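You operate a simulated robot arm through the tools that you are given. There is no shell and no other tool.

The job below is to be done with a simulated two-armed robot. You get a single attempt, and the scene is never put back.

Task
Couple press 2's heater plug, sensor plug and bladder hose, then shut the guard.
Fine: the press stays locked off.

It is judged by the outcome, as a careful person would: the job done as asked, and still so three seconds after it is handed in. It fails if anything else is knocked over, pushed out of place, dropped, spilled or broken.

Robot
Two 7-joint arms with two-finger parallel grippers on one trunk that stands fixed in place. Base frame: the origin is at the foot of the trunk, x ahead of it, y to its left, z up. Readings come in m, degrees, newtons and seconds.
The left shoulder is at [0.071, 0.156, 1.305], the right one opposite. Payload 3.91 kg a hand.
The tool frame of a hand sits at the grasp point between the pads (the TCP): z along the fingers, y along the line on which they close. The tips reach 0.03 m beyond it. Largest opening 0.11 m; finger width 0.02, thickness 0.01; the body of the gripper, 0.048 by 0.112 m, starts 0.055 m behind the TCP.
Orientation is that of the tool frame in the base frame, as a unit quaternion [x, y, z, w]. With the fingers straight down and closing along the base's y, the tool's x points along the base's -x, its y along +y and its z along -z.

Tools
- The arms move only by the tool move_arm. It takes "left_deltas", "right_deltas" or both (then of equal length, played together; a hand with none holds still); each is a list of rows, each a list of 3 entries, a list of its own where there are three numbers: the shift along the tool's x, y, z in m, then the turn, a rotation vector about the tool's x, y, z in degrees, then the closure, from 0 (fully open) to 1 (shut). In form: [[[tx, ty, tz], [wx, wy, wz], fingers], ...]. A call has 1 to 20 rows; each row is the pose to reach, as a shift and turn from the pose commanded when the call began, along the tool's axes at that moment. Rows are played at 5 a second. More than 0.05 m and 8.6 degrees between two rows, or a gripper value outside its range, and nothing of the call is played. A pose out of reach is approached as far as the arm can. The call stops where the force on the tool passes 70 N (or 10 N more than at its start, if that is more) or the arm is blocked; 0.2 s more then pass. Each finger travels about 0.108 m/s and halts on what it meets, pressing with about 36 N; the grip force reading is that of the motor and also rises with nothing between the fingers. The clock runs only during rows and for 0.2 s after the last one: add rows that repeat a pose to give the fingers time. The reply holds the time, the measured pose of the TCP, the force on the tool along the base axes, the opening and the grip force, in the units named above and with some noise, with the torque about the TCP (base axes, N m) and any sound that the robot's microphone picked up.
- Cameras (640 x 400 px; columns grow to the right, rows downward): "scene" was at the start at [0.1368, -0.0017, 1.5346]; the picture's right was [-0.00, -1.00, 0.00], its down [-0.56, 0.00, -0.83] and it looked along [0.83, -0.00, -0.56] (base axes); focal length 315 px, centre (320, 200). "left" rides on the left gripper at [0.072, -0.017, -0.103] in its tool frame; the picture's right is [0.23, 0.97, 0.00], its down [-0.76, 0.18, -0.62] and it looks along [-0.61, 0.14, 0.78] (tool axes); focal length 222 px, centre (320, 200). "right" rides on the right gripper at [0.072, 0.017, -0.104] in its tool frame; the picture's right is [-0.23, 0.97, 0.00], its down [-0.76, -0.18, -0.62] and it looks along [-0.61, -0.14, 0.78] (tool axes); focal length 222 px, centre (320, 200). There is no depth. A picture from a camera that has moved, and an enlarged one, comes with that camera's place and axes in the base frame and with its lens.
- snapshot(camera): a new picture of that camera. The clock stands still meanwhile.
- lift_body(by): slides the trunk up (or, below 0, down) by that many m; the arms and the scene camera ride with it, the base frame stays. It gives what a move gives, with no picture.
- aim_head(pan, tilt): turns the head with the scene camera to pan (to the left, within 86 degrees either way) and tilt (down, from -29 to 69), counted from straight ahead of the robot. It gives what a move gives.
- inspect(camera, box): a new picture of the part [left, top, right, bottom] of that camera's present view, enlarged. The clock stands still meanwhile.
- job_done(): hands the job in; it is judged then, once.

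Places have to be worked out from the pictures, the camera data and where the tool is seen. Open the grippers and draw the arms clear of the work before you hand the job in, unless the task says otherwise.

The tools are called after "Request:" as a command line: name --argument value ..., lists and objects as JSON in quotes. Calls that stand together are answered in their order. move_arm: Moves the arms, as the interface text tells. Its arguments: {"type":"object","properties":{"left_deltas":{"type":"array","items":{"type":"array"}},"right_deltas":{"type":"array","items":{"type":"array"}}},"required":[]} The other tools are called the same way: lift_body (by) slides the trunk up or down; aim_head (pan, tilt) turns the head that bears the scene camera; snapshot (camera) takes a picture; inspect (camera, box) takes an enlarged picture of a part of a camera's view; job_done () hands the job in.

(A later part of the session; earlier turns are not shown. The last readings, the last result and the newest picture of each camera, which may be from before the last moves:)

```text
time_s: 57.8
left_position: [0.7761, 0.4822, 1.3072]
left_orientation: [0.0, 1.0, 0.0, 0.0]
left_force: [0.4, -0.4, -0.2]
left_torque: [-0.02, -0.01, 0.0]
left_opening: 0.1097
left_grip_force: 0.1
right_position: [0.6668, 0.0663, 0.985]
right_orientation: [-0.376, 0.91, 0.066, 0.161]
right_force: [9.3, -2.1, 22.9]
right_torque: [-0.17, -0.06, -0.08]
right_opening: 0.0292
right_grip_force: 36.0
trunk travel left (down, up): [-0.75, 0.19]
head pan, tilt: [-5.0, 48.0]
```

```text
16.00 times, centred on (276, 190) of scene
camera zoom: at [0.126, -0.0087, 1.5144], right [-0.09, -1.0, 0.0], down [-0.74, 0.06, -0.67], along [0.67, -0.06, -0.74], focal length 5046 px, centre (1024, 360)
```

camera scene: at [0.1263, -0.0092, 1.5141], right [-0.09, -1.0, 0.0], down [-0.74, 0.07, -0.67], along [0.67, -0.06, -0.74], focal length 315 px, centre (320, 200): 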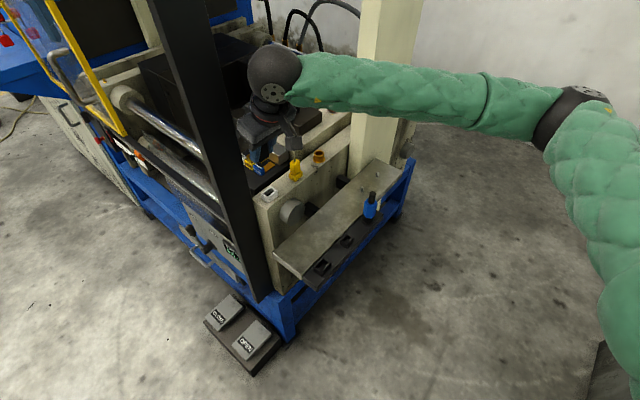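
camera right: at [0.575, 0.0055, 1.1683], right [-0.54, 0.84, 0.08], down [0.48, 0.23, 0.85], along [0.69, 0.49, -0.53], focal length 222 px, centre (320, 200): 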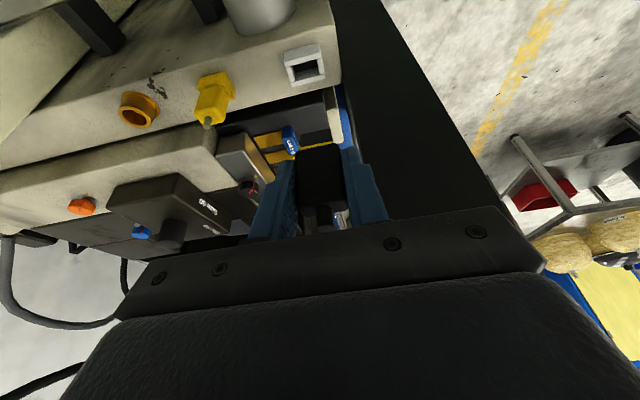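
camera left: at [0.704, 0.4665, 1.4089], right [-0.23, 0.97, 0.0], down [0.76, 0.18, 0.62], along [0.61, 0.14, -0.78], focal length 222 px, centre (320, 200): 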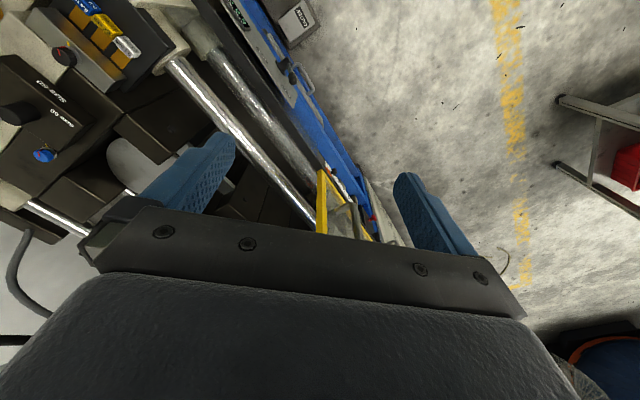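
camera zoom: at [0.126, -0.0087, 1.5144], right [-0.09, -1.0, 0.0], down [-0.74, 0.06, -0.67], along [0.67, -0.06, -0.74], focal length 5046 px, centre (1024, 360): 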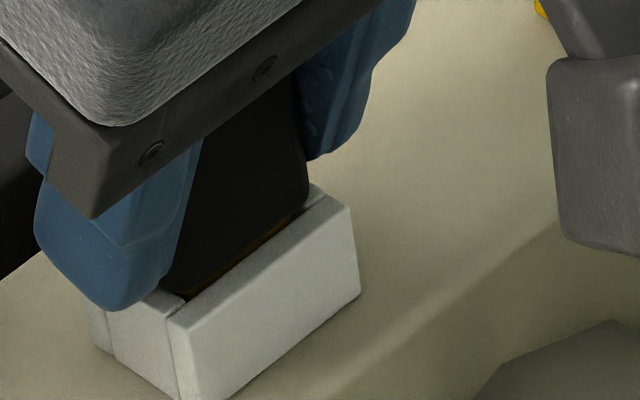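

It doesn't move further at 23 N. I zoom more closely on the body/rim joint to see whether the band is truly covered.

Request:
inspect --camera "scene" --box '[268, 188, 280, 196]'

Request:
inspect --camera "right" --box '[296, 135, 328, 155]'

Request:
inspect --camera "scene" --box '[280, 160, 304, 180]'

```text
16.00 times, centred on (274, 192) of scene
camera zoom: at [0.126, -0.0087, 1.5144], right [-0.09, -1.0, 0.0], down [-0.74, 0.06, -0.67], along [0.67, -0.06, -0.74], focal length 5046 px, centre (1056, 328)
```

zoom: 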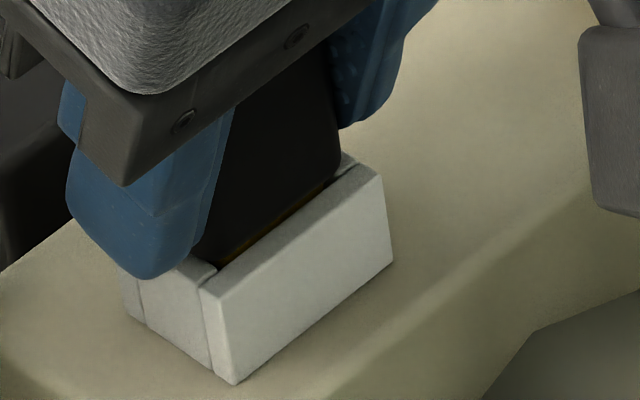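

```text
16.00 times, centred on (312, 145) of right
camera zoom: at [0.5798, 0.004, 1.0572], right [-0.54, 0.84, 0.08], down [0.48, 0.23, 0.85], along [0.69, 0.49, -0.53], focal length 3554 px, centre (448, 1080)
```

zoom: 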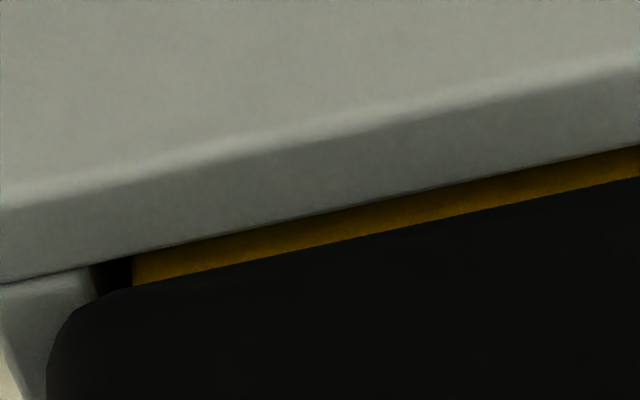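

```text
16.00 times, centred on (292, 170) of scene
camera zoom: at [0.126, -0.0087, 1.5144], right [-0.09, -1.0, 0.0], down [-0.74, 0.06, -0.67], along [0.67, -0.06, -0.74], focal length 5046 px, centre (768, 680)
```

zoom: 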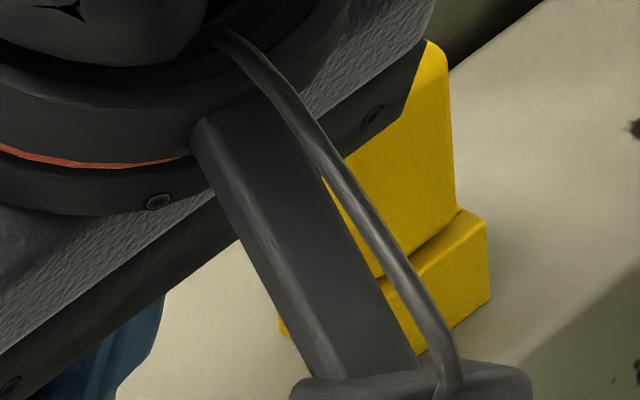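

The band lies inside the slot with the body resting on the end bars, the same look as when seated in its holder. I unload and open only slightly (post side is tight), then check the joint.

Request:
move_arm --right_deltas '[[[-0.0005, -0.0003, -0.0012], [0, 0, 0], 1.0], [[-0.0005, -0.0003, -0.0012], [0, 0, 0], 0.9], [[-0.0005, -0.0003, -0.0012], [0, 0, 0], 0.64], [[-0.0005, -0.0003, -0.0012], [0, 0, 0], 0.64]]'

Request:
inspect --camera "right" --box '[256, 100, 384, 180]'

Request:
inspect --camera "scene" --box '[260, 175, 300, 200]'

```text
time_s: 58.8
left_position: [0.7746, 0.4831, 1.3058]
left_orientation: [-0.002, 1.0, 0.0, 0.0]
left_force: [-0.4, -0.2, 0.0]
left_torque: [0.0, -0.02, 0.03]
left_opening: 0.1099
left_grip_force: 0.0
right_position: [0.6668, 0.0663, 0.9828]
right_orientation: [-0.377, 0.91, 0.068, 0.159]
right_force: [-0.2, -0.6, -0.7]
right_torque: [0.0, 0.02, 0.04]
right_opening: 0.0398
right_grip_force: 0.1
trunk travel left (down, up): [-0.75, 0.19]
head pan, tilt: [-5.0, 48.0]
```

```text
5.00 times, centred on (320, 140) of right
camera zoom: at [0.5797, 0.0042, 1.0563], right [-0.54, 0.84, 0.08], down [0.48, 0.23, 0.85], along [0.69, 0.49, -0.53], focal length 1111 px, centre (320, 500)
```

zoom: 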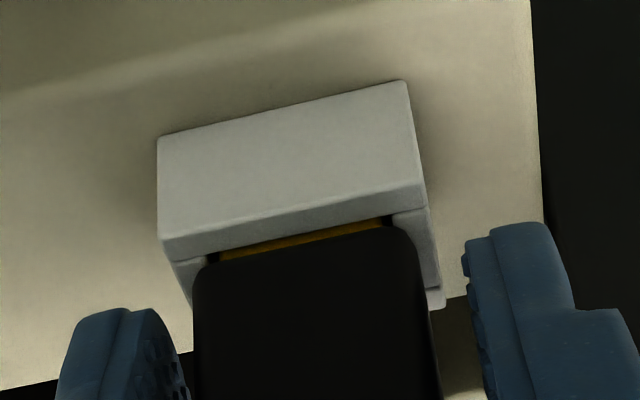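

```text
16.00 times, centred on (280, 188) of scene
camera zoom: at [0.1267, -0.0084, 1.514], right [-0.09, -1.0, 0.0], down [-0.74, 0.06, -0.67], along [0.67, -0.06, -0.74], focal length 5046 px, centre (960, 400)
```

zoom: 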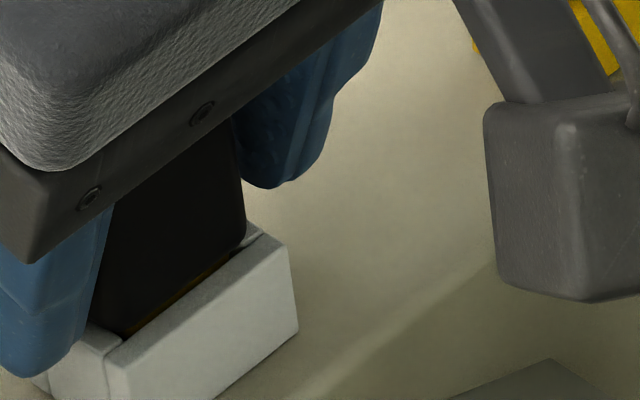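

The plug stays put. I retreat straight up 10 cm and inspect the coupling.

Request:
move_arm --right_deltas '[[[-0.00684, 0, -0.0188], [0, 0, 0], 0.64], [[-0.0171, 0, -0.047], [0, 0, 0], 0.64], [[-0.0342, 0, -0.094], [0, 0, 0], 0.64], [[-0.0342, 0, -0.094], [0, 0, 0], 0.64]]'

Request:
inspect --camera "right" --box '[240, 40, 368, 120]'

Request:
inspect --camera "scene" --box '[255, 160, 319, 200]'

```text
time_s: 59.8
left_position: [0.7768, 0.4833, 1.3054]
left_orientation: [-0.002, 1.0, 0.0, 0.0]
left_force: [0.7, -1.0, 0.7]
left_torque: [0.02, 0.01, -0.01]
left_opening: 0.1099
left_grip_force: 0.1
right_position: [0.6666, 0.0649, 1.0826]
right_orientation: [-0.376, 0.91, 0.067, 0.16]
right_force: [-0.6, -0.2, 0.8]
right_torque: [-0.01, 0.01, -0.05]
right_opening: 0.0396
right_grip_force: 0.0
trunk travel left (down, up): [-0.75, 0.19]
head pan, tilt: [-5.0, 48.0]
```

```text
5.00 times, centred on (304, 80) of right
camera zoom: at [0.5808, 0.0032, 1.156], right [-0.54, 0.84, 0.08], down [0.48, 0.23, 0.85], along [0.69, 0.49, -0.53], focal length 1111 px, centre (400, 800)
```

zoom: 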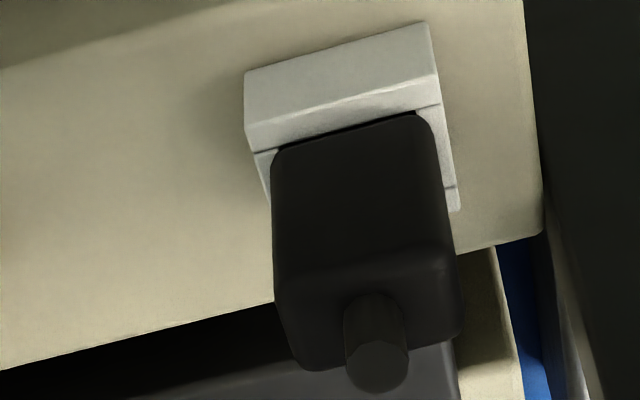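

```text
10.00 times, centred on (287, 180) of scene
camera zoom: at [0.1274, -0.0086, 1.514], right [-0.09, -1.0, 0.0], down [-0.74, 0.06, -0.67], along [0.67, -0.06, -0.74], focal length 3154 px, centre (650, 400)
```

zoom: 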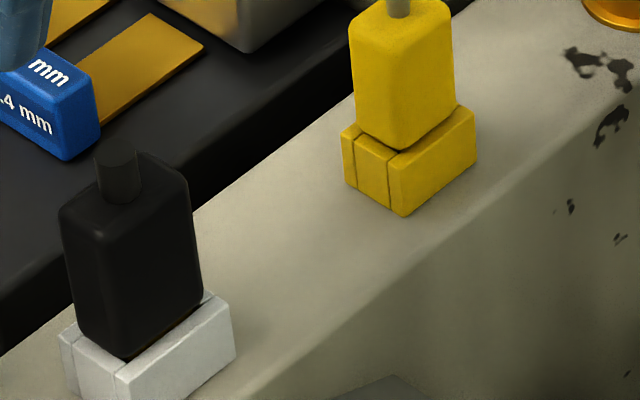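

Both plugs now sit flush in their sockets and the band is hidden. Next the blue hose: its hex flats allow gripping with yaw 15°, and I keep the 20° backward lean to stay clear of the cream column. I move above it.

Request:
move_arm --right_deltas '[[[0.047, 0, -0.0171], [0, 0, 0], 0.6], [[0.077, -0.0293, -0.0232], [2.05, 0, 5.64], 0.5], [[0.1069, -0.0586, -0.0293], [4.1, 0, 11.28], 0.4], [[0.1369, -0.088, -0.0354], [6.16, 0, 16.91], 0.36], [[0.1668, -0.1173, -0.0415], [8.21, 0, 22.55], 0.36], [[0.1968, -0.1466, -0.0476], [10.26, 0, 28.19], 0.36], [[0.1968, -0.1466, -0.0476], [10.26, 0, 28.19], 0.36]]'

Request:
snapshot --camera "right"

Request:
snapshot --camera "scene"

```text
time_s: 61.4
left_position: [0.7747, 0.4842, 1.3045]
left_orientation: [0.0, 1.0, 0.0, 0.0]
left_force: [0.5, 0.6, 0.5]
left_torque: [-0.04, 0.02, 0.02]
left_opening: 0.1097
left_grip_force: 0.1
right_position: [0.6321, -0.1798, 1.0614]
right_orientation: [-0.129, 0.976, 0.022, 0.172]
right_force: [0.3, -0.2, 0.9]
right_torque: [0.01, 0.01, -0.03]
right_opening: 0.0703
right_grip_force: 0.1
trunk travel left (down, up): [-0.75, 0.19]
head pan, tilt: [-5.0, 48.0]
```

```text
taken
camera right: at [0.5254, -0.1904, 1.1358], right [-0.04, 1.0, 0.08], down [0.53, -0.04, 0.85], along [0.85, 0.08, -0.53], focal length 222 px, centre (320, 200)
```

right: 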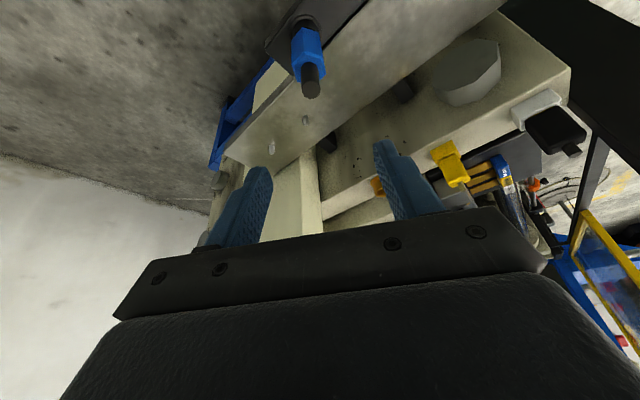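

```text
taken
camera scene: at [0.1272, -0.0076, 1.5141], right [-0.09, -1.0, 0.0], down [-0.74, 0.06, -0.67], along [0.67, -0.06, -0.74], focal length 315 px, centre (320, 200)
```

scene: 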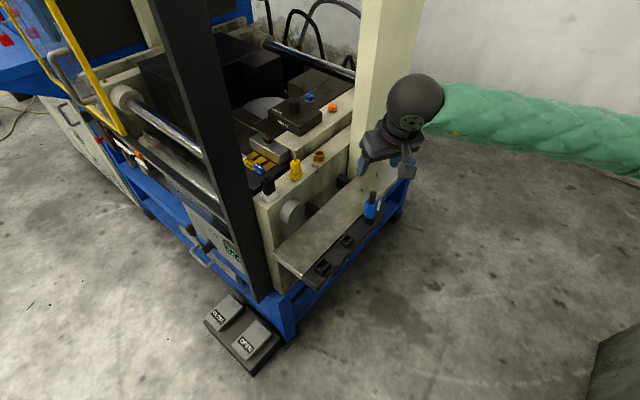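

I zoom on the blue plug to check the flats' orientation and offset.

Request:
inspect --camera "right" --box '[262, 5, 358, 105]'

Request:
inspect --camera "scene" --box '[340, 150, 420, 230]'

```text
4.00 times, centred on (310, 55) of right
camera zoom: at [0.5254, -0.1904, 1.1358], right [-0.04, 1.0, 0.08], down [0.53, -0.04, 0.85], along [0.85, 0.08, -0.53], focal length 888 px, centre (360, 780)
```

zoom: 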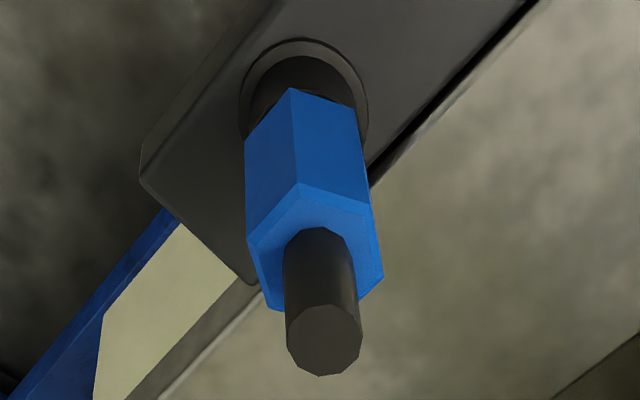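

```text
5.00 times, centred on (380, 190) of scene
camera zoom: at [0.1272, -0.0076, 1.5141], right [-0.09, -1.0, 0.0], down [-0.74, 0.06, -0.67], along [0.67, -0.06, -0.74], focal length 1577 px, centre (20, 250)
```

zoom: 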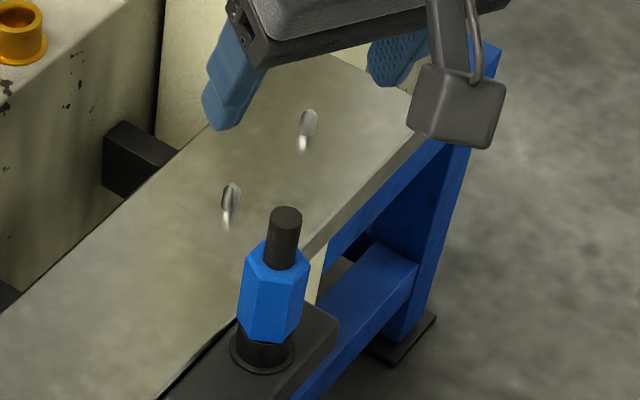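

Flats face the two fingers (hex about 28 mm across). I correct 5 mm back and 1 mm sideways, and descend 10 cm first.

Request:
move_arm --right_deltas '[[[0.0047, -0.0012, -0.0017], [0, 0, 0], 0.36], [[0.0184, -0.0012, 0.0359], [0, 0, 0], 0.36], [[0.0321, -0.0012, 0.0735], [0, 0, 0], 0.36], [[0.0389, -0.0012, 0.0923], [0, 0, 0], 0.36], [[0.0389, -0.0012, 0.0923], [0, 0, 0], 0.36]]'

Request:
inspect --camera "right" --box '[224, 70, 400, 180]'

Request:
inspect --camera "scene" --box '[340, 160, 420, 220]'

```text
time_s: 62.6
left_position: [0.7752, 0.4828, 1.3061]
left_orientation: [-0.001, 1.0, 0.001, 0.0]
left_force: [-0.2, 0.4, 0.2]
left_torque: [-0.02, 0.0, 0.01]
left_opening: 0.1101
left_grip_force: 0.1
right_position: [0.6235, -0.1852, 0.9611]
right_orientation: [-0.129, 0.976, 0.022, 0.172]
right_force: [-1.3, 0.8, -0.9]
right_torque: [0.02, 0.02, -0.01]
right_opening: 0.0705
right_grip_force: 0.1
trunk travel left (down, up): [-0.75, 0.19]
head pan, tilt: [-5.0, 48.0]
```

```text
3.64 times, centred on (312, 125) of right
camera zoom: at [0.5181, -0.1952, 1.0348], right [-0.05, 1.0, 0.08], down [0.53, -0.04, 0.85], along [0.85, 0.08, -0.53], focal length 808 px, centre (349, 473)
```

zoom: 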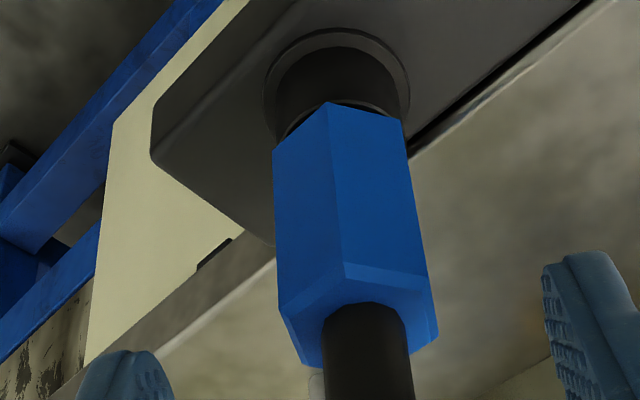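

```text
6.67 times, centred on (380, 190) of scene
camera zoom: at [0.1269, -0.0084, 1.5141], right [-0.09, -1.0, 0.0], down [-0.74, 0.06, -0.67], along [0.67, -0.06, -0.74], focal length 2103 px, centre (-80, 267)
```

zoom: 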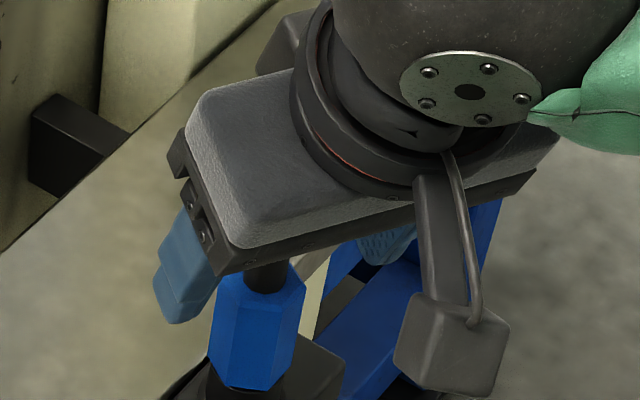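

The plug is about 2.5 mm to +y of the pad centre now; I correct and descend the remaining 3.7 cm, still open.

Request:
move_arm --right_deltas '[[[0.0, 0.0025, 0.0], [0, 0, 0], 0.36], [[0.0063, 0.0025, 0.0174], [0, 0, 0], 0.36], [[0.01265, 0.0025, 0.03477], [0, 0, 0], 0.36], [[0.01265, 0.0025, 0.03477], [0, 0, 0], 0.36]]'

Request:
inspect --camera "right" --box '[224, 90, 416, 210]'

Request:
inspect --camera "scene" --box '[340, 160, 420, 220]'

```text
time_s: 63.6
left_position: [0.7764, 0.4829, 1.3047]
left_orientation: [-0.001, 1.0, 0.001, 0.0]
left_force: [-0.3, 0.5, -0.9]
left_torque: [0.0, 0.0, 0.02]
left_opening: 0.1099
left_grip_force: 0.1
right_position: [0.6224, -0.1812, 0.9251]
right_orientation: [-0.128, 0.976, 0.023, 0.172]
right_force: [0.2, 0.6, -0.2]
right_torque: [-0.01, -0.03, -0.02]
right_opening: 0.0703
right_grip_force: 0.0
trunk travel left (down, up): [-0.75, 0.19]
head pan, tilt: [-5.0, 48.0]
```

```text
3.33 times, centred on (320, 150) of right
camera zoom: at [0.5169, -0.1915, 0.9975], right [-0.05, 1.0, 0.08], down [0.53, -0.04, 0.85], along [0.85, 0.08, -0.53], focal length 740 px, centre (320, 367)
```

zoom: 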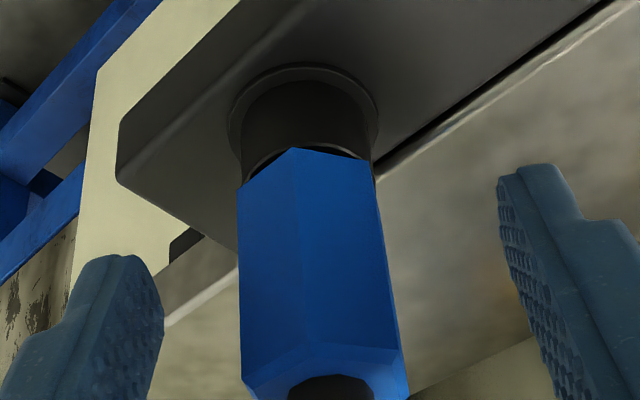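

```text
6.67 times, centred on (380, 190) of scene
camera zoom: at [0.1267, -0.0082, 1.5141], right [-0.09, -1.0, 0.0], down [-0.74, 0.06, -0.67], along [0.67, -0.06, -0.74], focal length 2103 px, centre (-80, 267)
```

zoom: 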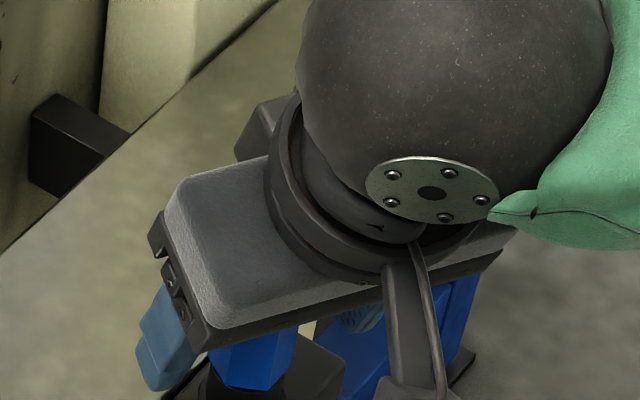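

Centred. Closing on the hex.

Request:
move_arm --right_deltas '[[[0, 0, 0], [0, 0, 0], 0.5], [[0, 0, 0], [0, 0, 0], 0.7], [[0, 0, 0], [0, 0, 0], 1.0], [[0, 0, 0], [0, 0, 0], 1.0], [[0, 0, 0], [0, 0, 0], 1.0]]'

Request:
inspect --camera "right" --box '[224, 90, 416, 210]'

```text
time_s: 64.8
left_position: [0.7752, 0.483, 1.3064]
left_orientation: [0.0, 1.0, 0.0, 0.0]
left_force: [0.2, -0.6, -0.4]
left_torque: [0.01, 0.0, 0.03]
left_opening: 0.1102
left_grip_force: 0.0
right_position: [0.6222, -0.1788, 0.9239]
right_orientation: [-0.128, 0.976, 0.022, 0.172]
right_force: [0.6, 0.7, 0.3]
right_torque: [0.01, -0.01, -0.01]
right_opening: 0.0273
right_grip_force: 35.6
trunk travel left (down, up): [-0.75, 0.19]
head pan, tilt: [-5.0, 48.0]
```

```text
3.33 times, centred on (320, 150) of right
camera zoom: at [0.5169, -0.1916, 0.9977], right [-0.05, 1.0, 0.08], down [0.53, -0.04, 0.85], along [0.85, 0.08, -0.53], focal length 740 px, centre (320, 367)
```

zoom: 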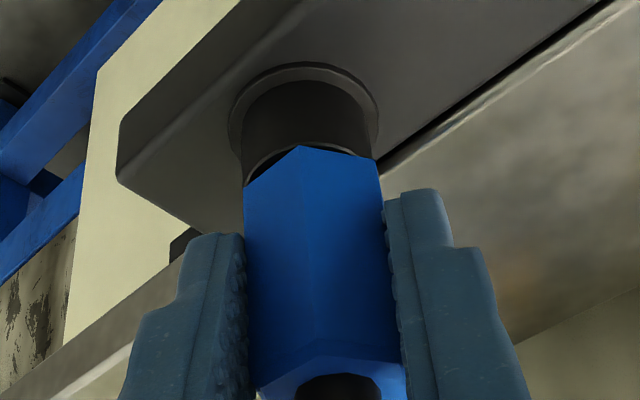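

Gripped at 27 mm. I lift straight up 7 cm and take the reference of its empty holder.

Request:
move_arm --right_deltas '[[[-0.00137, 0, -0.00376], [0, 0, 0], 1.0], [[-0.00342, 0, -0.0094], [0, 0, 0], 1.0], [[-0.00616, 0, -0.01691], [0, 0, 0], 1.0], [[-0.01026, 0, -0.02819], [0, 0, 0], 1.0], [[-0.01539, 0, -0.04229], [0, 0, 0], 1.0], [[-0.02052, 0, -0.05638], [0, 0, 0], 1.0], [[-0.02394, 0, -0.06578], [0, 0, 0], 1.0], [[-0.02394, 0, -0.06578], [0, 0, 0], 1.0]]'

Request:
snapshot --camera "right"

Request:
inspect --camera "right" --box '[256, 60, 384, 140]'

Request:
inspect --camera "scene" --box '[340, 140, 436, 220]'

```text
time_s: 66.6
left_position: [0.7755, 0.4822, 1.307]
left_orientation: [-0.001, 1.0, 0.0, 0.001]
left_force: [0.6, 0.1, 0.4]
left_torque: [0.0, 0.01, 0.02]
left_opening: 0.11
left_grip_force: 0.1
right_position: [0.6224, -0.1798, 0.9947]
right_orientation: [-0.129, 0.976, 0.023, 0.172]
right_force: [0.7, -0.2, 0.2]
right_torque: [0.0, -0.02, -0.02]
right_opening: 0.0272
right_grip_force: 36.2
trunk travel left (down, up): [-0.75, 0.19]
head pan, tilt: [-5.0, 48.0]
```

```text
taken
camera right: at [0.5169, -0.1914, 1.068], right [-0.05, 1.0, 0.08], down [0.53, -0.04, 0.85], along [0.85, 0.08, -0.53], focal length 222 px, centre (320, 200)
```

right: 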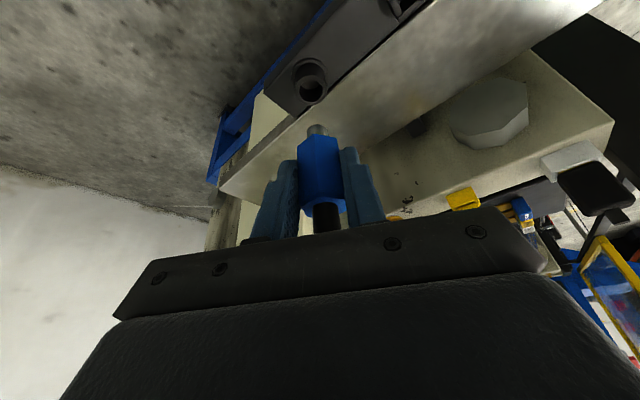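

```text
5.00 times, centred on (320, 100) of right
camera zoom: at [0.5169, -0.1914, 1.068], right [-0.05, 1.0, 0.08], down [0.53, -0.04, 0.85], along [0.85, 0.08, -0.53], focal length 1111 px, centre (320, 700)
```

zoom: 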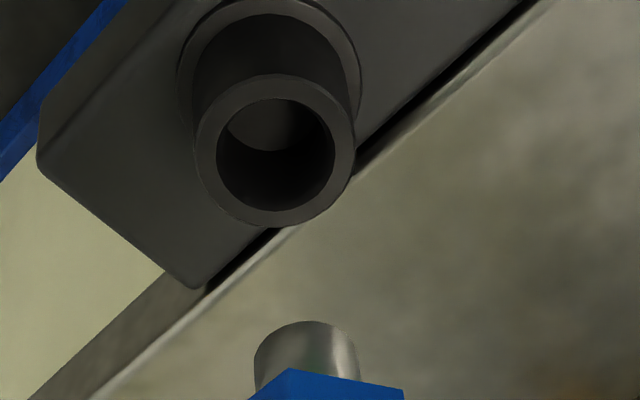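

```text
5.00 times, centred on (388, 180) of scene
camera zoom: at [0.1268, -0.0085, 1.5141], right [-0.09, -1.0, 0.0], down [-0.74, 0.06, -0.67], along [0.67, -0.06, -0.74], focal length 1577 px, centre (-20, 300)
```

zoom: 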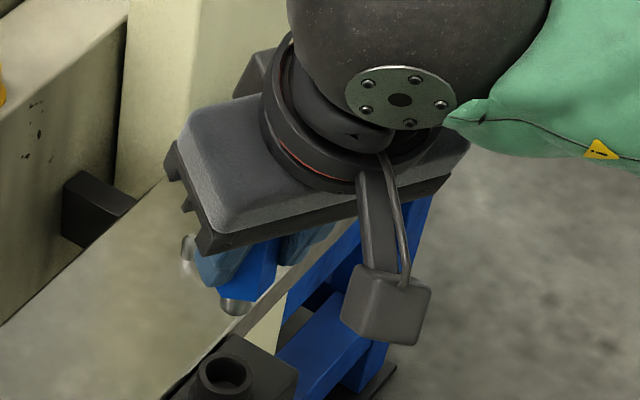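

The hose has a 15 mm metal nipple and the holder bore is about 20 mm, so there is some clearance. I carry it up and across to above the brass socket, staying well left of the column.

Request:
move_arm --right_deltas '[[[-0.0171, 0, -0.047], [0, 0, 0], 1.0], [[-0.0342, 0, -0.094], [0, 0, 0], 1.0], [[-0.074, 0.0133, -0.0902], [0, 0, 0], 1.0], [[-0.1102, 0.0266, -0.077], [0, 0, 0], 1.0], [[-0.1466, 0.0398, -0.0637], [0, 0, 0], 1.0], [[-0.1829, 0.0531, -0.0505], [0, 0, 0], 1.0], [[-0.2192, 0.0664, -0.0373], [0, 0, 0], 1.0], [[-0.2192, 0.0664, -0.0373], [0, 0, 0], 1.0]]'

Request:
snapshot --camera "right"

Request:
snapshot --camera "scene"

```text
time_s: 68.4
left_position: [0.7758, 0.4819, 1.3071]
left_orientation: [-0.001, 1.0, 0.0, 0.0]
left_force: [0.0, 0.4, 0.1]
left_torque: [0.03, -0.03, 0.03]
left_opening: 0.1101
left_grip_force: 0.0
right_position: [0.7941, -0.0675, 1.1053]
right_orientation: [-0.129, 0.976, 0.023, 0.172]
right_force: [-0.9, 0.7, -0.6]
right_torque: [0.01, -0.01, 0.03]
right_opening: 0.0272
right_grip_force: 36.2
trunk travel left (down, up): [-0.75, 0.19]
head pan, tilt: [-5.0, 48.0]
```

```text
taken
camera right: at [0.6873, -0.0782, 1.1785], right [-0.05, 1.0, 0.08], down [0.53, -0.04, 0.85], along [0.85, 0.08, -0.53], focal length 222 px, centre (320, 200)
```

right: 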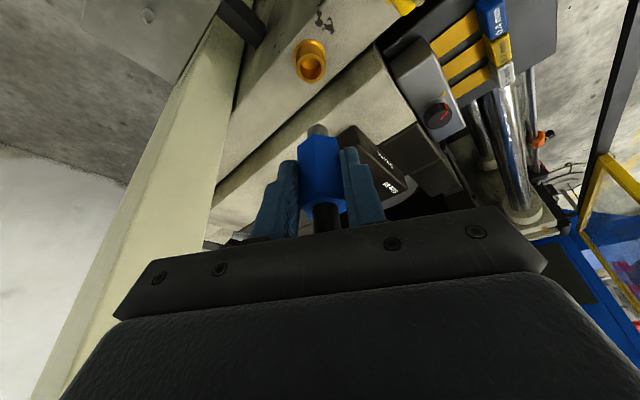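

```text
taken
camera scene: at [0.1261, -0.0094, 1.5142], right [-0.09, -1.0, 0.0], down [-0.74, 0.07, -0.67], along [0.67, -0.06, -0.74], focal length 315 px, centre (320, 200)
```

scene: 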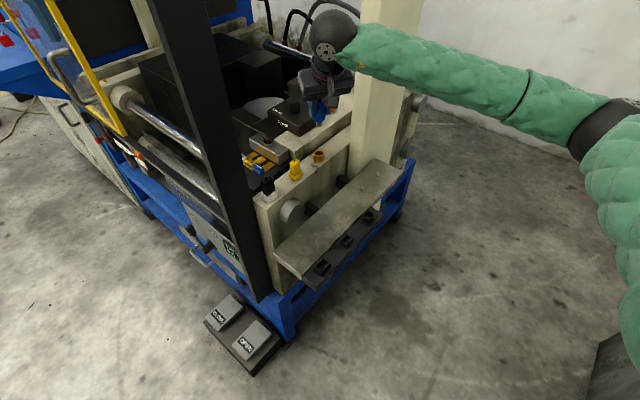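

Clear of the column. I lower 3.5 cm to the reference relative height and compare with the holder picture.

Request:
move_arm --right_deltas '[[[0.006, 0, 0.0165], [0, 0, 0], 1.0], [[0.01197, 0, 0.0329], [0, 0, 0], 1.0], [[0.01197, 0, 0.0329], [0, 0, 0], 1.0]]'

Request:
inspect --camera "right" --box '[256, 60, 384, 140]'

Request:
inspect --camera "scene" --box '[280, 80, 376, 180]'

```text
time_s: 69.2
left_position: [0.7748, 0.4827, 1.3057]
left_orientation: [-0.001, 1.0, 0.0, 0.0]
left_force: [0.0, 0.1, -0.5]
left_torque: [0.01, 0.0, -0.01]
left_opening: 0.11
left_grip_force: 0.0
right_position: [0.7931, -0.066, 1.0704]
right_orientation: [-0.129, 0.976, 0.023, 0.172]
right_force: [0.6, -0.2, 0.0]
right_torque: [0.0, 0.0, 0.03]
right_opening: 0.027
right_grip_force: 35.5
trunk travel left (down, up): [-0.75, 0.19]
head pan, tilt: [-5.0, 48.0]
```

```text
5.00 times, centred on (320, 100) of right
camera zoom: at [0.6874, -0.0764, 1.1428], right [-0.05, 1.0, 0.08], down [0.53, -0.04, 0.85], along [0.85, 0.08, -0.53], focal length 1111 px, centre (320, 700)
```

zoom: 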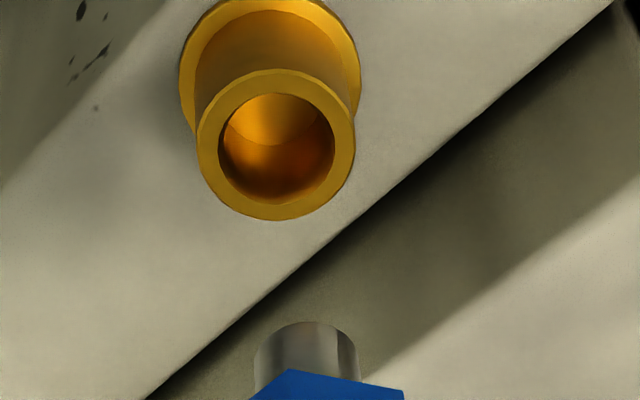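

```text
4.00 times, centred on (328, 130) of scene
camera zoom: at [0.1269, -0.008, 1.5141], right [-0.09, -1.0, 0.0], down [-0.74, 0.06, -0.67], along [0.67, -0.06, -0.74], focal length 1262 px, centre (288, 480)
```

zoom: 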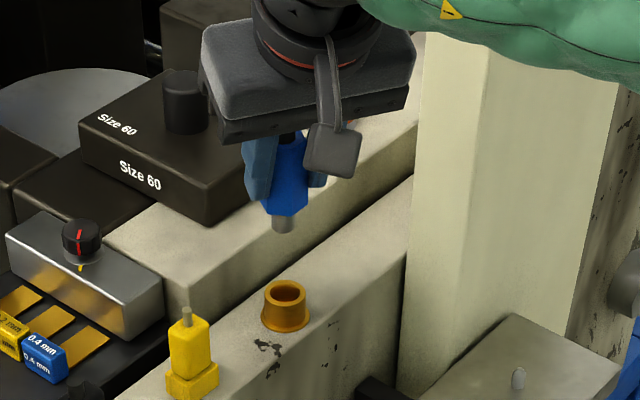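

The brass rim matches the reference within a few pixels. I lower 4 cm and look closely at nipple and bore.

Request:
move_arm --right_deltas '[[[0.00684, 0, 0.0188], [0, 0, 0], 1.0], [[0.01368, 0, 0.03759], [0, 0, 0], 1.0], [[0.01368, 0, 0.03759], [0, 0, 0], 1.0]]'

Request:
inspect --camera "right" --box '[256, 80, 384, 160]'

Request:
inspect --camera "scene" --box '[295, 130, 343, 160]'

```text
time_s: 70.0
left_position: [0.7764, 0.4826, 1.3069]
left_orientation: [-0.001, 1.0, 0.0, 0.001]
left_force: [0.5, 0.2, 0.8]
left_torque: [0.0, 0.01, 0.0]
left_opening: 0.11
left_grip_force: 0.2
right_position: [0.7933, -0.0669, 1.0298]
right_orientation: [-0.128, 0.976, 0.023, 0.172]
right_force: [0.0, -1.0, 0.2]
right_torque: [-0.01, -0.01, 0.01]
right_opening: 0.0271
right_grip_force: 35.5
trunk travel left (down, up): [-0.75, 0.19]
head pan, tilt: [-5.0, 48.0]
```

```text
5.00 times, centred on (320, 120) of right
camera zoom: at [0.6873, -0.0778, 1.1023], right [-0.05, 1.0, 0.08], down [0.53, -0.04, 0.85], along [0.85, 0.08, -0.53], focal length 1111 px, centre (320, 600)
```

zoom: 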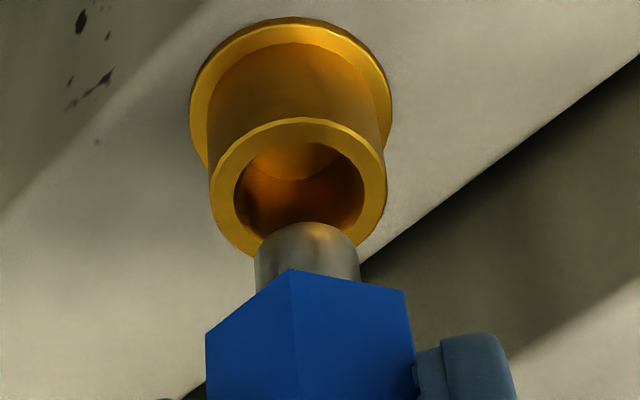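

```text
13.33 times, centred on (319, 145) of scene
camera zoom: at [0.1266, -0.0084, 1.5141], right [-0.09, -1.0, 0.0], down [-0.74, 0.06, -0.67], along [0.67, -0.06, -0.74], focal length 4205 px, centre (333, 933)
```

zoom: 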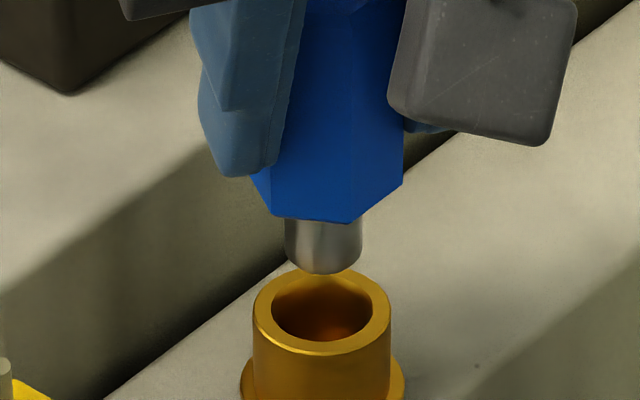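

Lateral alignment is excellent in the scene view; from the two earlier sockets I expect about 2 mm more toward +f and a seat at z≈0.9955. I apply that and descend 1.6 cm.

Request:
move_arm --right_deltas '[[[-0.00188, 0, 0.00068], [0, 0, 0], 1.0], [[0.00086, 0, 0.0082], [0, 0, 0], 1.0], [[0.00359, 0, 0.01572], [0, 0, 0], 1.0], [[0.00359, 0, 0.01572], [0, 0, 0], 1.0]]'

Request:
inspect --camera "right" --box '[256, 80, 384, 160]'

Request:
inspect --camera "scene" --box '[295, 130, 343, 160]'

```text
time_s: 71.0
left_position: [0.7744, 0.4827, 1.3063]
left_orientation: [-0.001, 1.0, 0.0, -0.001]
left_force: [0.5, 0.4, 0.1]
left_torque: [0.02, 0.02, 0.0]
left_opening: 0.1102
left_grip_force: 0.0
right_position: [0.7937, -0.067, 1.0136]
right_orientation: [-0.129, 0.976, 0.023, 0.172]
right_force: [-0.2, 0.3, -0.8]
right_torque: [-0.02, 0.02, 0.02]
right_opening: 0.0272
right_grip_force: 35.5
trunk travel left (down, up): [-0.75, 0.19]
head pan, tilt: [-5.0, 48.0]
```

```text
5.00 times, centred on (320, 120) of right
camera zoom: at [0.6887, -0.0772, 1.0868], right [-0.05, 1.0, 0.08], down [0.53, -0.04, 0.85], along [0.85, 0.08, -0.53], focal length 1111 px, centre (320, 600)
```

zoom: 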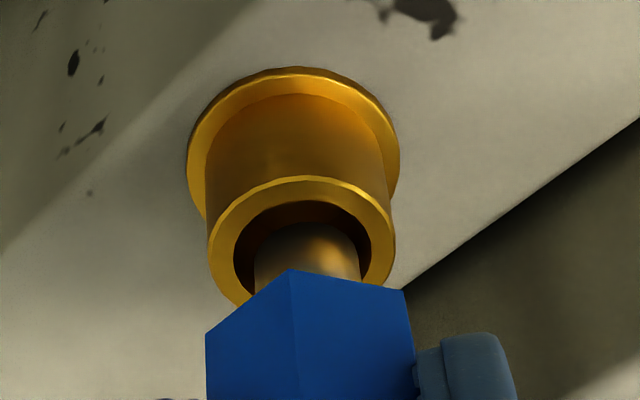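

```text
13.33 times, centred on (319, 145) of scene
camera zoom: at [0.1267, -0.0083, 1.5141], right [-0.09, -1.0, 0.0], down [-0.74, 0.06, -0.67], along [0.67, -0.06, -0.74], focal length 4205 px, centre (333, 933)
```

zoom: 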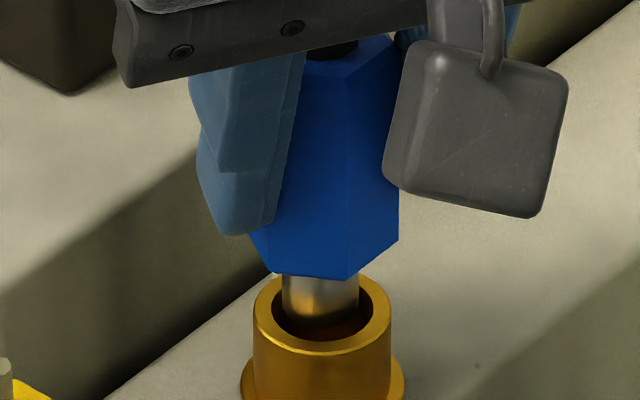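

The nipple is at the mouth of the bore, centred within about 1 mm. I lower 5 mm and check force.

Request:
move_arm --right_deltas '[[[0.00086, 0, 0.00235], [0, 0, 0], 1.0], [[0.00171, 0, 0.0047], [0, 0, 0], 1.0], [[0.00171, 0, 0.0047], [0, 0, 0], 1.0]]'

Request:
inspect --camera "right" --box '[256, 80, 384, 160]'

Request:
inspect --camera "scene" --box '[295, 130, 343, 160]'

```text
time_s: 71.8
left_position: [0.7763, 0.4827, 1.3059]
left_orientation: [-0.001, 1.0, 0.0, 0.0]
left_force: [-0.5, 0.1, 0.2]
left_torque: [0.0, 0.0, 0.01]
left_opening: 0.1101
left_grip_force: 0.1
right_position: [0.7939, -0.0663, 1.009]
right_orientation: [-0.129, 0.976, 0.023, 0.173]
right_force: [-0.2, 0.4, -0.7]
right_torque: [0.01, 0.01, -0.01]
right_opening: 0.0271
right_grip_force: 35.9
trunk travel left (down, up): [-0.75, 0.19]
head pan, tilt: [-5.0, 48.0]
```

```text
5.00 times, centred on (320, 120) of right
camera zoom: at [0.689, -0.0774, 1.0817], right [-0.05, 1.0, 0.08], down [0.53, -0.04, 0.85], along [0.85, 0.08, -0.53], focal length 1111 px, centre (320, 600)
```

zoom: 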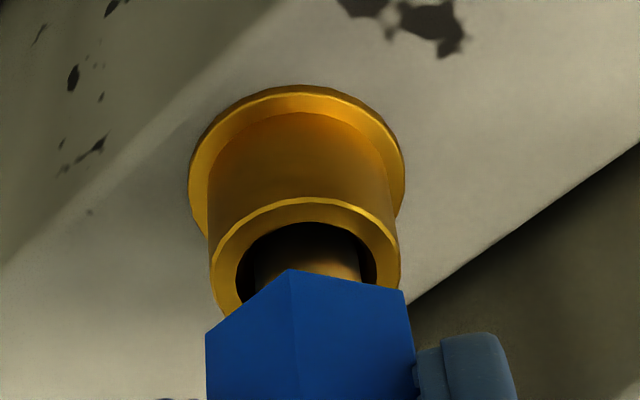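

```text
13.33 times, centred on (319, 145) of scene
camera zoom: at [0.1269, -0.0084, 1.5141], right [-0.09, -1.0, 0.0], down [-0.74, 0.06, -0.67], along [0.67, -0.06, -0.74], focal length 4205 px, centre (333, 933)
```

zoom: 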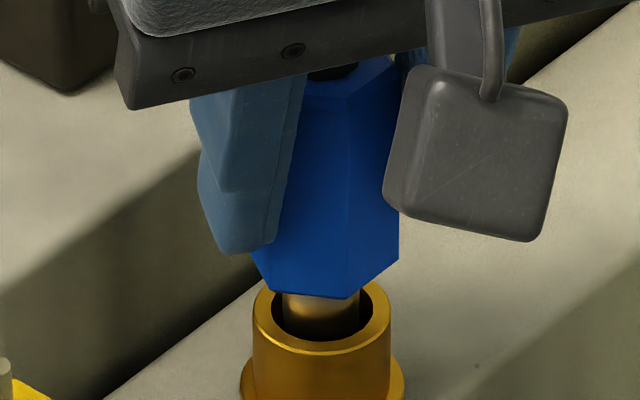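

The nipple is inside the bore with even gaps and no force. I continue down 6 mm.

Request:
move_arm --right_deltas '[[[0.00103, 0, 0.00282], [0, 0, 0], 1.0], [[0.00205, 0, 0.00564], [0, 0, 0], 1.0], [[0.00205, 0, 0.00564], [0, 0, 0], 1.0]]'

Request:
inspect --camera "right" --box '[256, 80, 384, 160]'

Request:
inspect --camera "scene" --box '[295, 130, 343, 160]'

```text
time_s: 72.6
left_position: [0.7756, 0.482, 1.3058]
left_orientation: [-0.001, 1.0, 0.0, 0.0]
left_force: [-0.2, 0.3, -0.6]
left_torque: [-0.02, -0.02, 0.0]
left_opening: 0.1099
left_grip_force: 0.1
right_position: [0.7936, -0.0665, 1.0028]
right_orientation: [-0.128, 0.976, 0.023, 0.172]
right_force: [-0.9, 0.3, -1.1]
right_torque: [0.02, 0.04, 0.02]
right_opening: 0.0273
right_grip_force: 36.2
trunk travel left (down, up): [-0.75, 0.19]
head pan, tilt: [-5.0, 48.0]
```

```text
5.00 times, centred on (320, 120) of right
camera zoom: at [0.6885, -0.077, 1.0756], right [-0.05, 1.0, 0.08], down [0.53, -0.04, 0.85], along [0.85, 0.08, -0.53], focal length 1111 px, centre (320, 600)
```

zoom: 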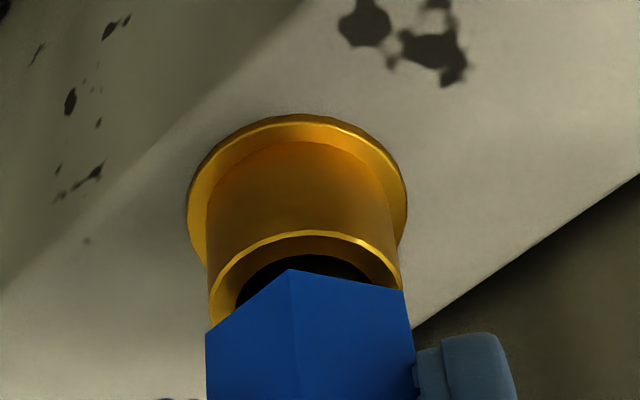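

```text
13.33 times, centred on (319, 145) of scene
camera zoom: at [0.1268, -0.0084, 1.5141], right [-0.09, -1.0, 0.0], down [-0.74, 0.06, -0.67], along [0.67, -0.06, -0.74], focal length 4205 px, centre (333, 933)
```

zoom: 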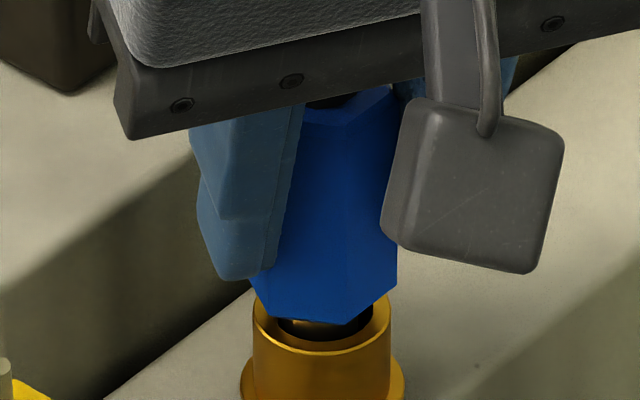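

Still free. About 7 mm remain by my estimate; I go 4 mm, then smaller steps.

Request:
move_arm --right_deltas '[[[0.00068, 0, 0.00188], [0, 0, 0], 1.0], [[0.00137, 0, 0.00376], [0, 0, 0], 1.0], [[0.00137, 0, 0.00376], [0, 0, 0], 1.0]]'

Request:
inspect --camera "scene" --box '[295, 130, 343, 160]'

```text
time_s: 73.4
left_position: [0.7762, 0.4828, 1.3061]
left_orientation: [-0.001, 1.0, 0.0, 0.0]
left_force: [0.4, -0.2, -0.5]
left_torque: [-0.02, 0.0, 0.01]
left_opening: 0.1102
left_grip_force: 0.0
right_position: [0.7928, -0.0669, 0.9971]
right_orientation: [-0.129, 0.976, 0.023, 0.172]
right_force: [0.1, 0.2, 0.1]
right_torque: [-0.03, 0.0, 0.0]
right_opening: 0.0274
right_grip_force: 36.1
trunk travel left (down, up): [-0.75, 0.19]
head pan, tilt: [-5.0, 48.0]
```

```text
13.33 times, centred on (319, 145) of scene
camera zoom: at [0.1268, -0.0084, 1.5141], right [-0.09, -1.0, 0.0], down [-0.74, 0.06, -0.67], along [0.67, -0.06, -0.74], focal length 4205 px, centre (333, 933)
```

zoom: 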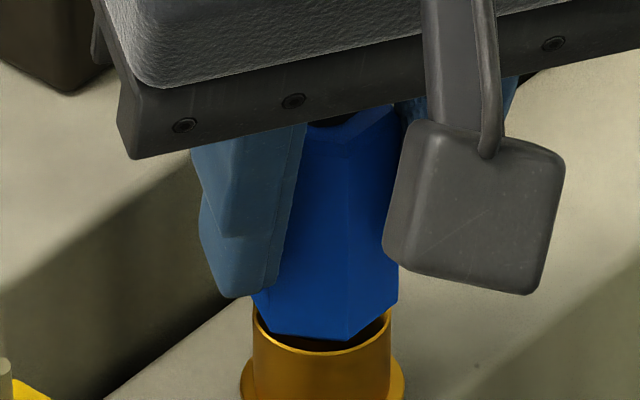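

No force yet. I continue in 1.5–2 mm steps.

Request:
move_arm --right_deltas '[[[0.00034, 0, 0.00094], [0, 0, 0], 1.0], [[0.00068, 0, 0.00188], [0, 0, 0], 1.0], [[0.00068, 0, 0.00188], [0, 0, 0], 1.0]]'

Request:
inspect --camera "scene" --box '[295, 130, 343, 160]'

```text
time_s: 74.2
left_position: [0.7751, 0.4826, 1.3065]
left_orientation: [0.0, 1.0, 0.001, 0.0]
left_force: [-0.2, -0.5, -0.1]
left_torque: [-0.02, 0.01, 0.01]
left_opening: 0.1098
left_grip_force: 0.1
right_position: [0.7943, -0.0662, 0.996]
right_orientation: [-0.128, 0.977, 0.023, 0.172]
right_force: [5.0, -3.7, 1.9]
right_torque: [-0.08, -0.14, -0.02]
right_opening: 0.0273
right_grip_force: 35.7
trunk travel left (down, up): [-0.75, 0.19]
head pan, tilt: [-5.0, 48.0]
```

```text
13.33 times, centred on (319, 145) of scene
camera zoom: at [0.1271, -0.0087, 1.5141], right [-0.09, -1.0, 0.0], down [-0.74, 0.06, -0.67], along [0.67, -0.06, -0.74], focal length 4205 px, centre (333, 933)
```

zoom: 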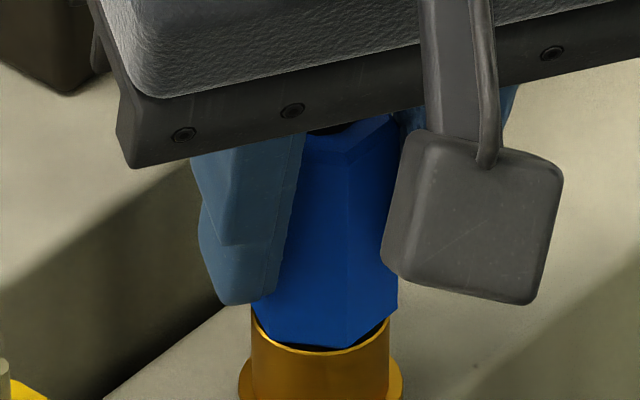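

A side force toward +u shows the bore guiding. I ease 0.8 mm toward +u and lower 1.5 mm more.

Request:
move_arm --right_deltas '[[[-0.00038, -0.0007, 0.00014], [0, 0, 0], 1.0], [[0.0001, -0.0007, 0.00155], [0, 0, 0], 1.0], [[0.0001, -0.0007, 0.00155], [0, 0, 0], 1.0]]'

Request:
inspect --camera "scene" --box '[295, 130, 343, 160]'

Request:
inspect --camera "right" --box '[256, 80, 384, 160]'

```text
time_s: 75.0
left_position: [0.7759, 0.4837, 1.3067]
left_orientation: [0.0, 1.0, 0.0, 0.0]
left_force: [-0.5, 0.4, 0.0]
left_torque: [0.0, 0.0, -0.01]
left_opening: 0.1102
left_grip_force: 0.0
right_position: [0.7939, -0.0663, 0.9962]
right_orientation: [-0.128, 0.976, 0.023, 0.174]
right_force: [4.6, -5.7, 13.3]
right_torque: [-0.18, 0.13, -0.07]
right_opening: 0.0274
right_grip_force: 36.1
trunk travel left (down, up): [-0.75, 0.19]
head pan, tilt: [-5.0, 48.0]
```

```text
13.33 times, centred on (319, 145) of scene
camera zoom: at [0.1261, -0.0089, 1.5143], right [-0.09, -1.0, 0.0], down [-0.74, 0.06, -0.67], along [0.67, -0.06, -0.74], focal length 4205 px, centre (333, 933)
```

zoom: 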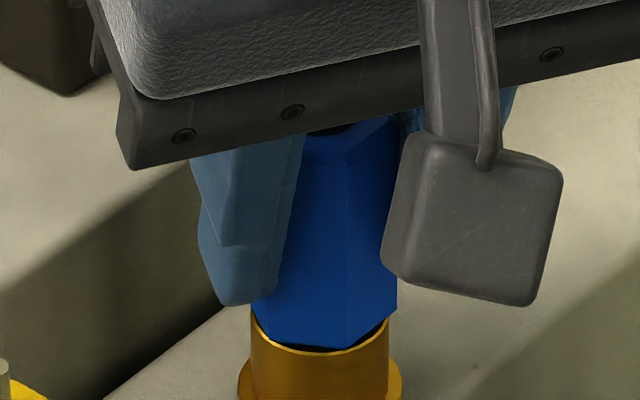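

```text
5.00 times, centred on (320, 120) of right
camera zoom: at [0.6886, -0.0776, 1.0688], right [-0.05, 1.0, 0.08], down [0.53, -0.04, 0.85], along [0.85, 0.08, -0.53], focal length 1111 px, centre (320, 600)
```

zoom: 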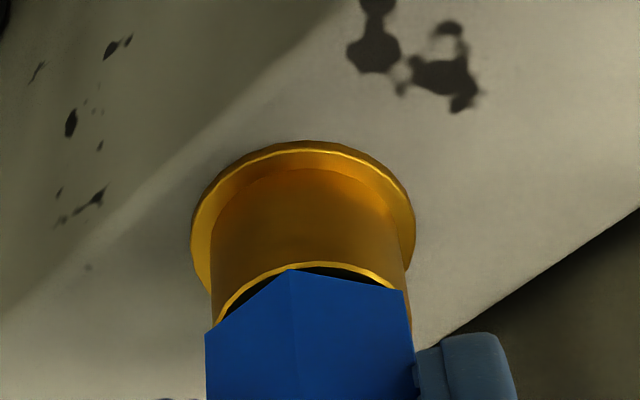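

The depth now equals the expected seat (z≈0.996). I relieve more of the side load toward +u and see whether it drops any further.

Request:
move_arm --right_deltas '[[[-0.00035, -0.0007, 0.00013], [0, 0, 0], 1.0], [[-0.0005, -0.001, 0.00018], [0, 0, 0], 1.0], [[-0.0005, -0.001, 0.00018], [0, 0, 0], 1.0]]'

```text
time_s: 75.8
left_position: [0.7746, 0.4827, 1.306]
left_orientation: [0.0, 1.0, -0.001, 0.001]
left_force: [-0.3, 0.3, 0.5]
left_torque: [-0.01, 0.03, 0.0]
left_opening: 0.1101
left_grip_force: 0.1
right_position: [0.7952, -0.0679, 0.9956]
right_orientation: [-0.129, 0.976, 0.023, 0.173]
right_force: [3.1, -0.6, 19.8]
right_torque: [0.03, -0.16, -0.05]
right_opening: 0.0273
right_grip_force: 35.9
trunk travel left (down, up): [-0.75, 0.19]
head pan, tilt: [-5.0, 48.0]
```

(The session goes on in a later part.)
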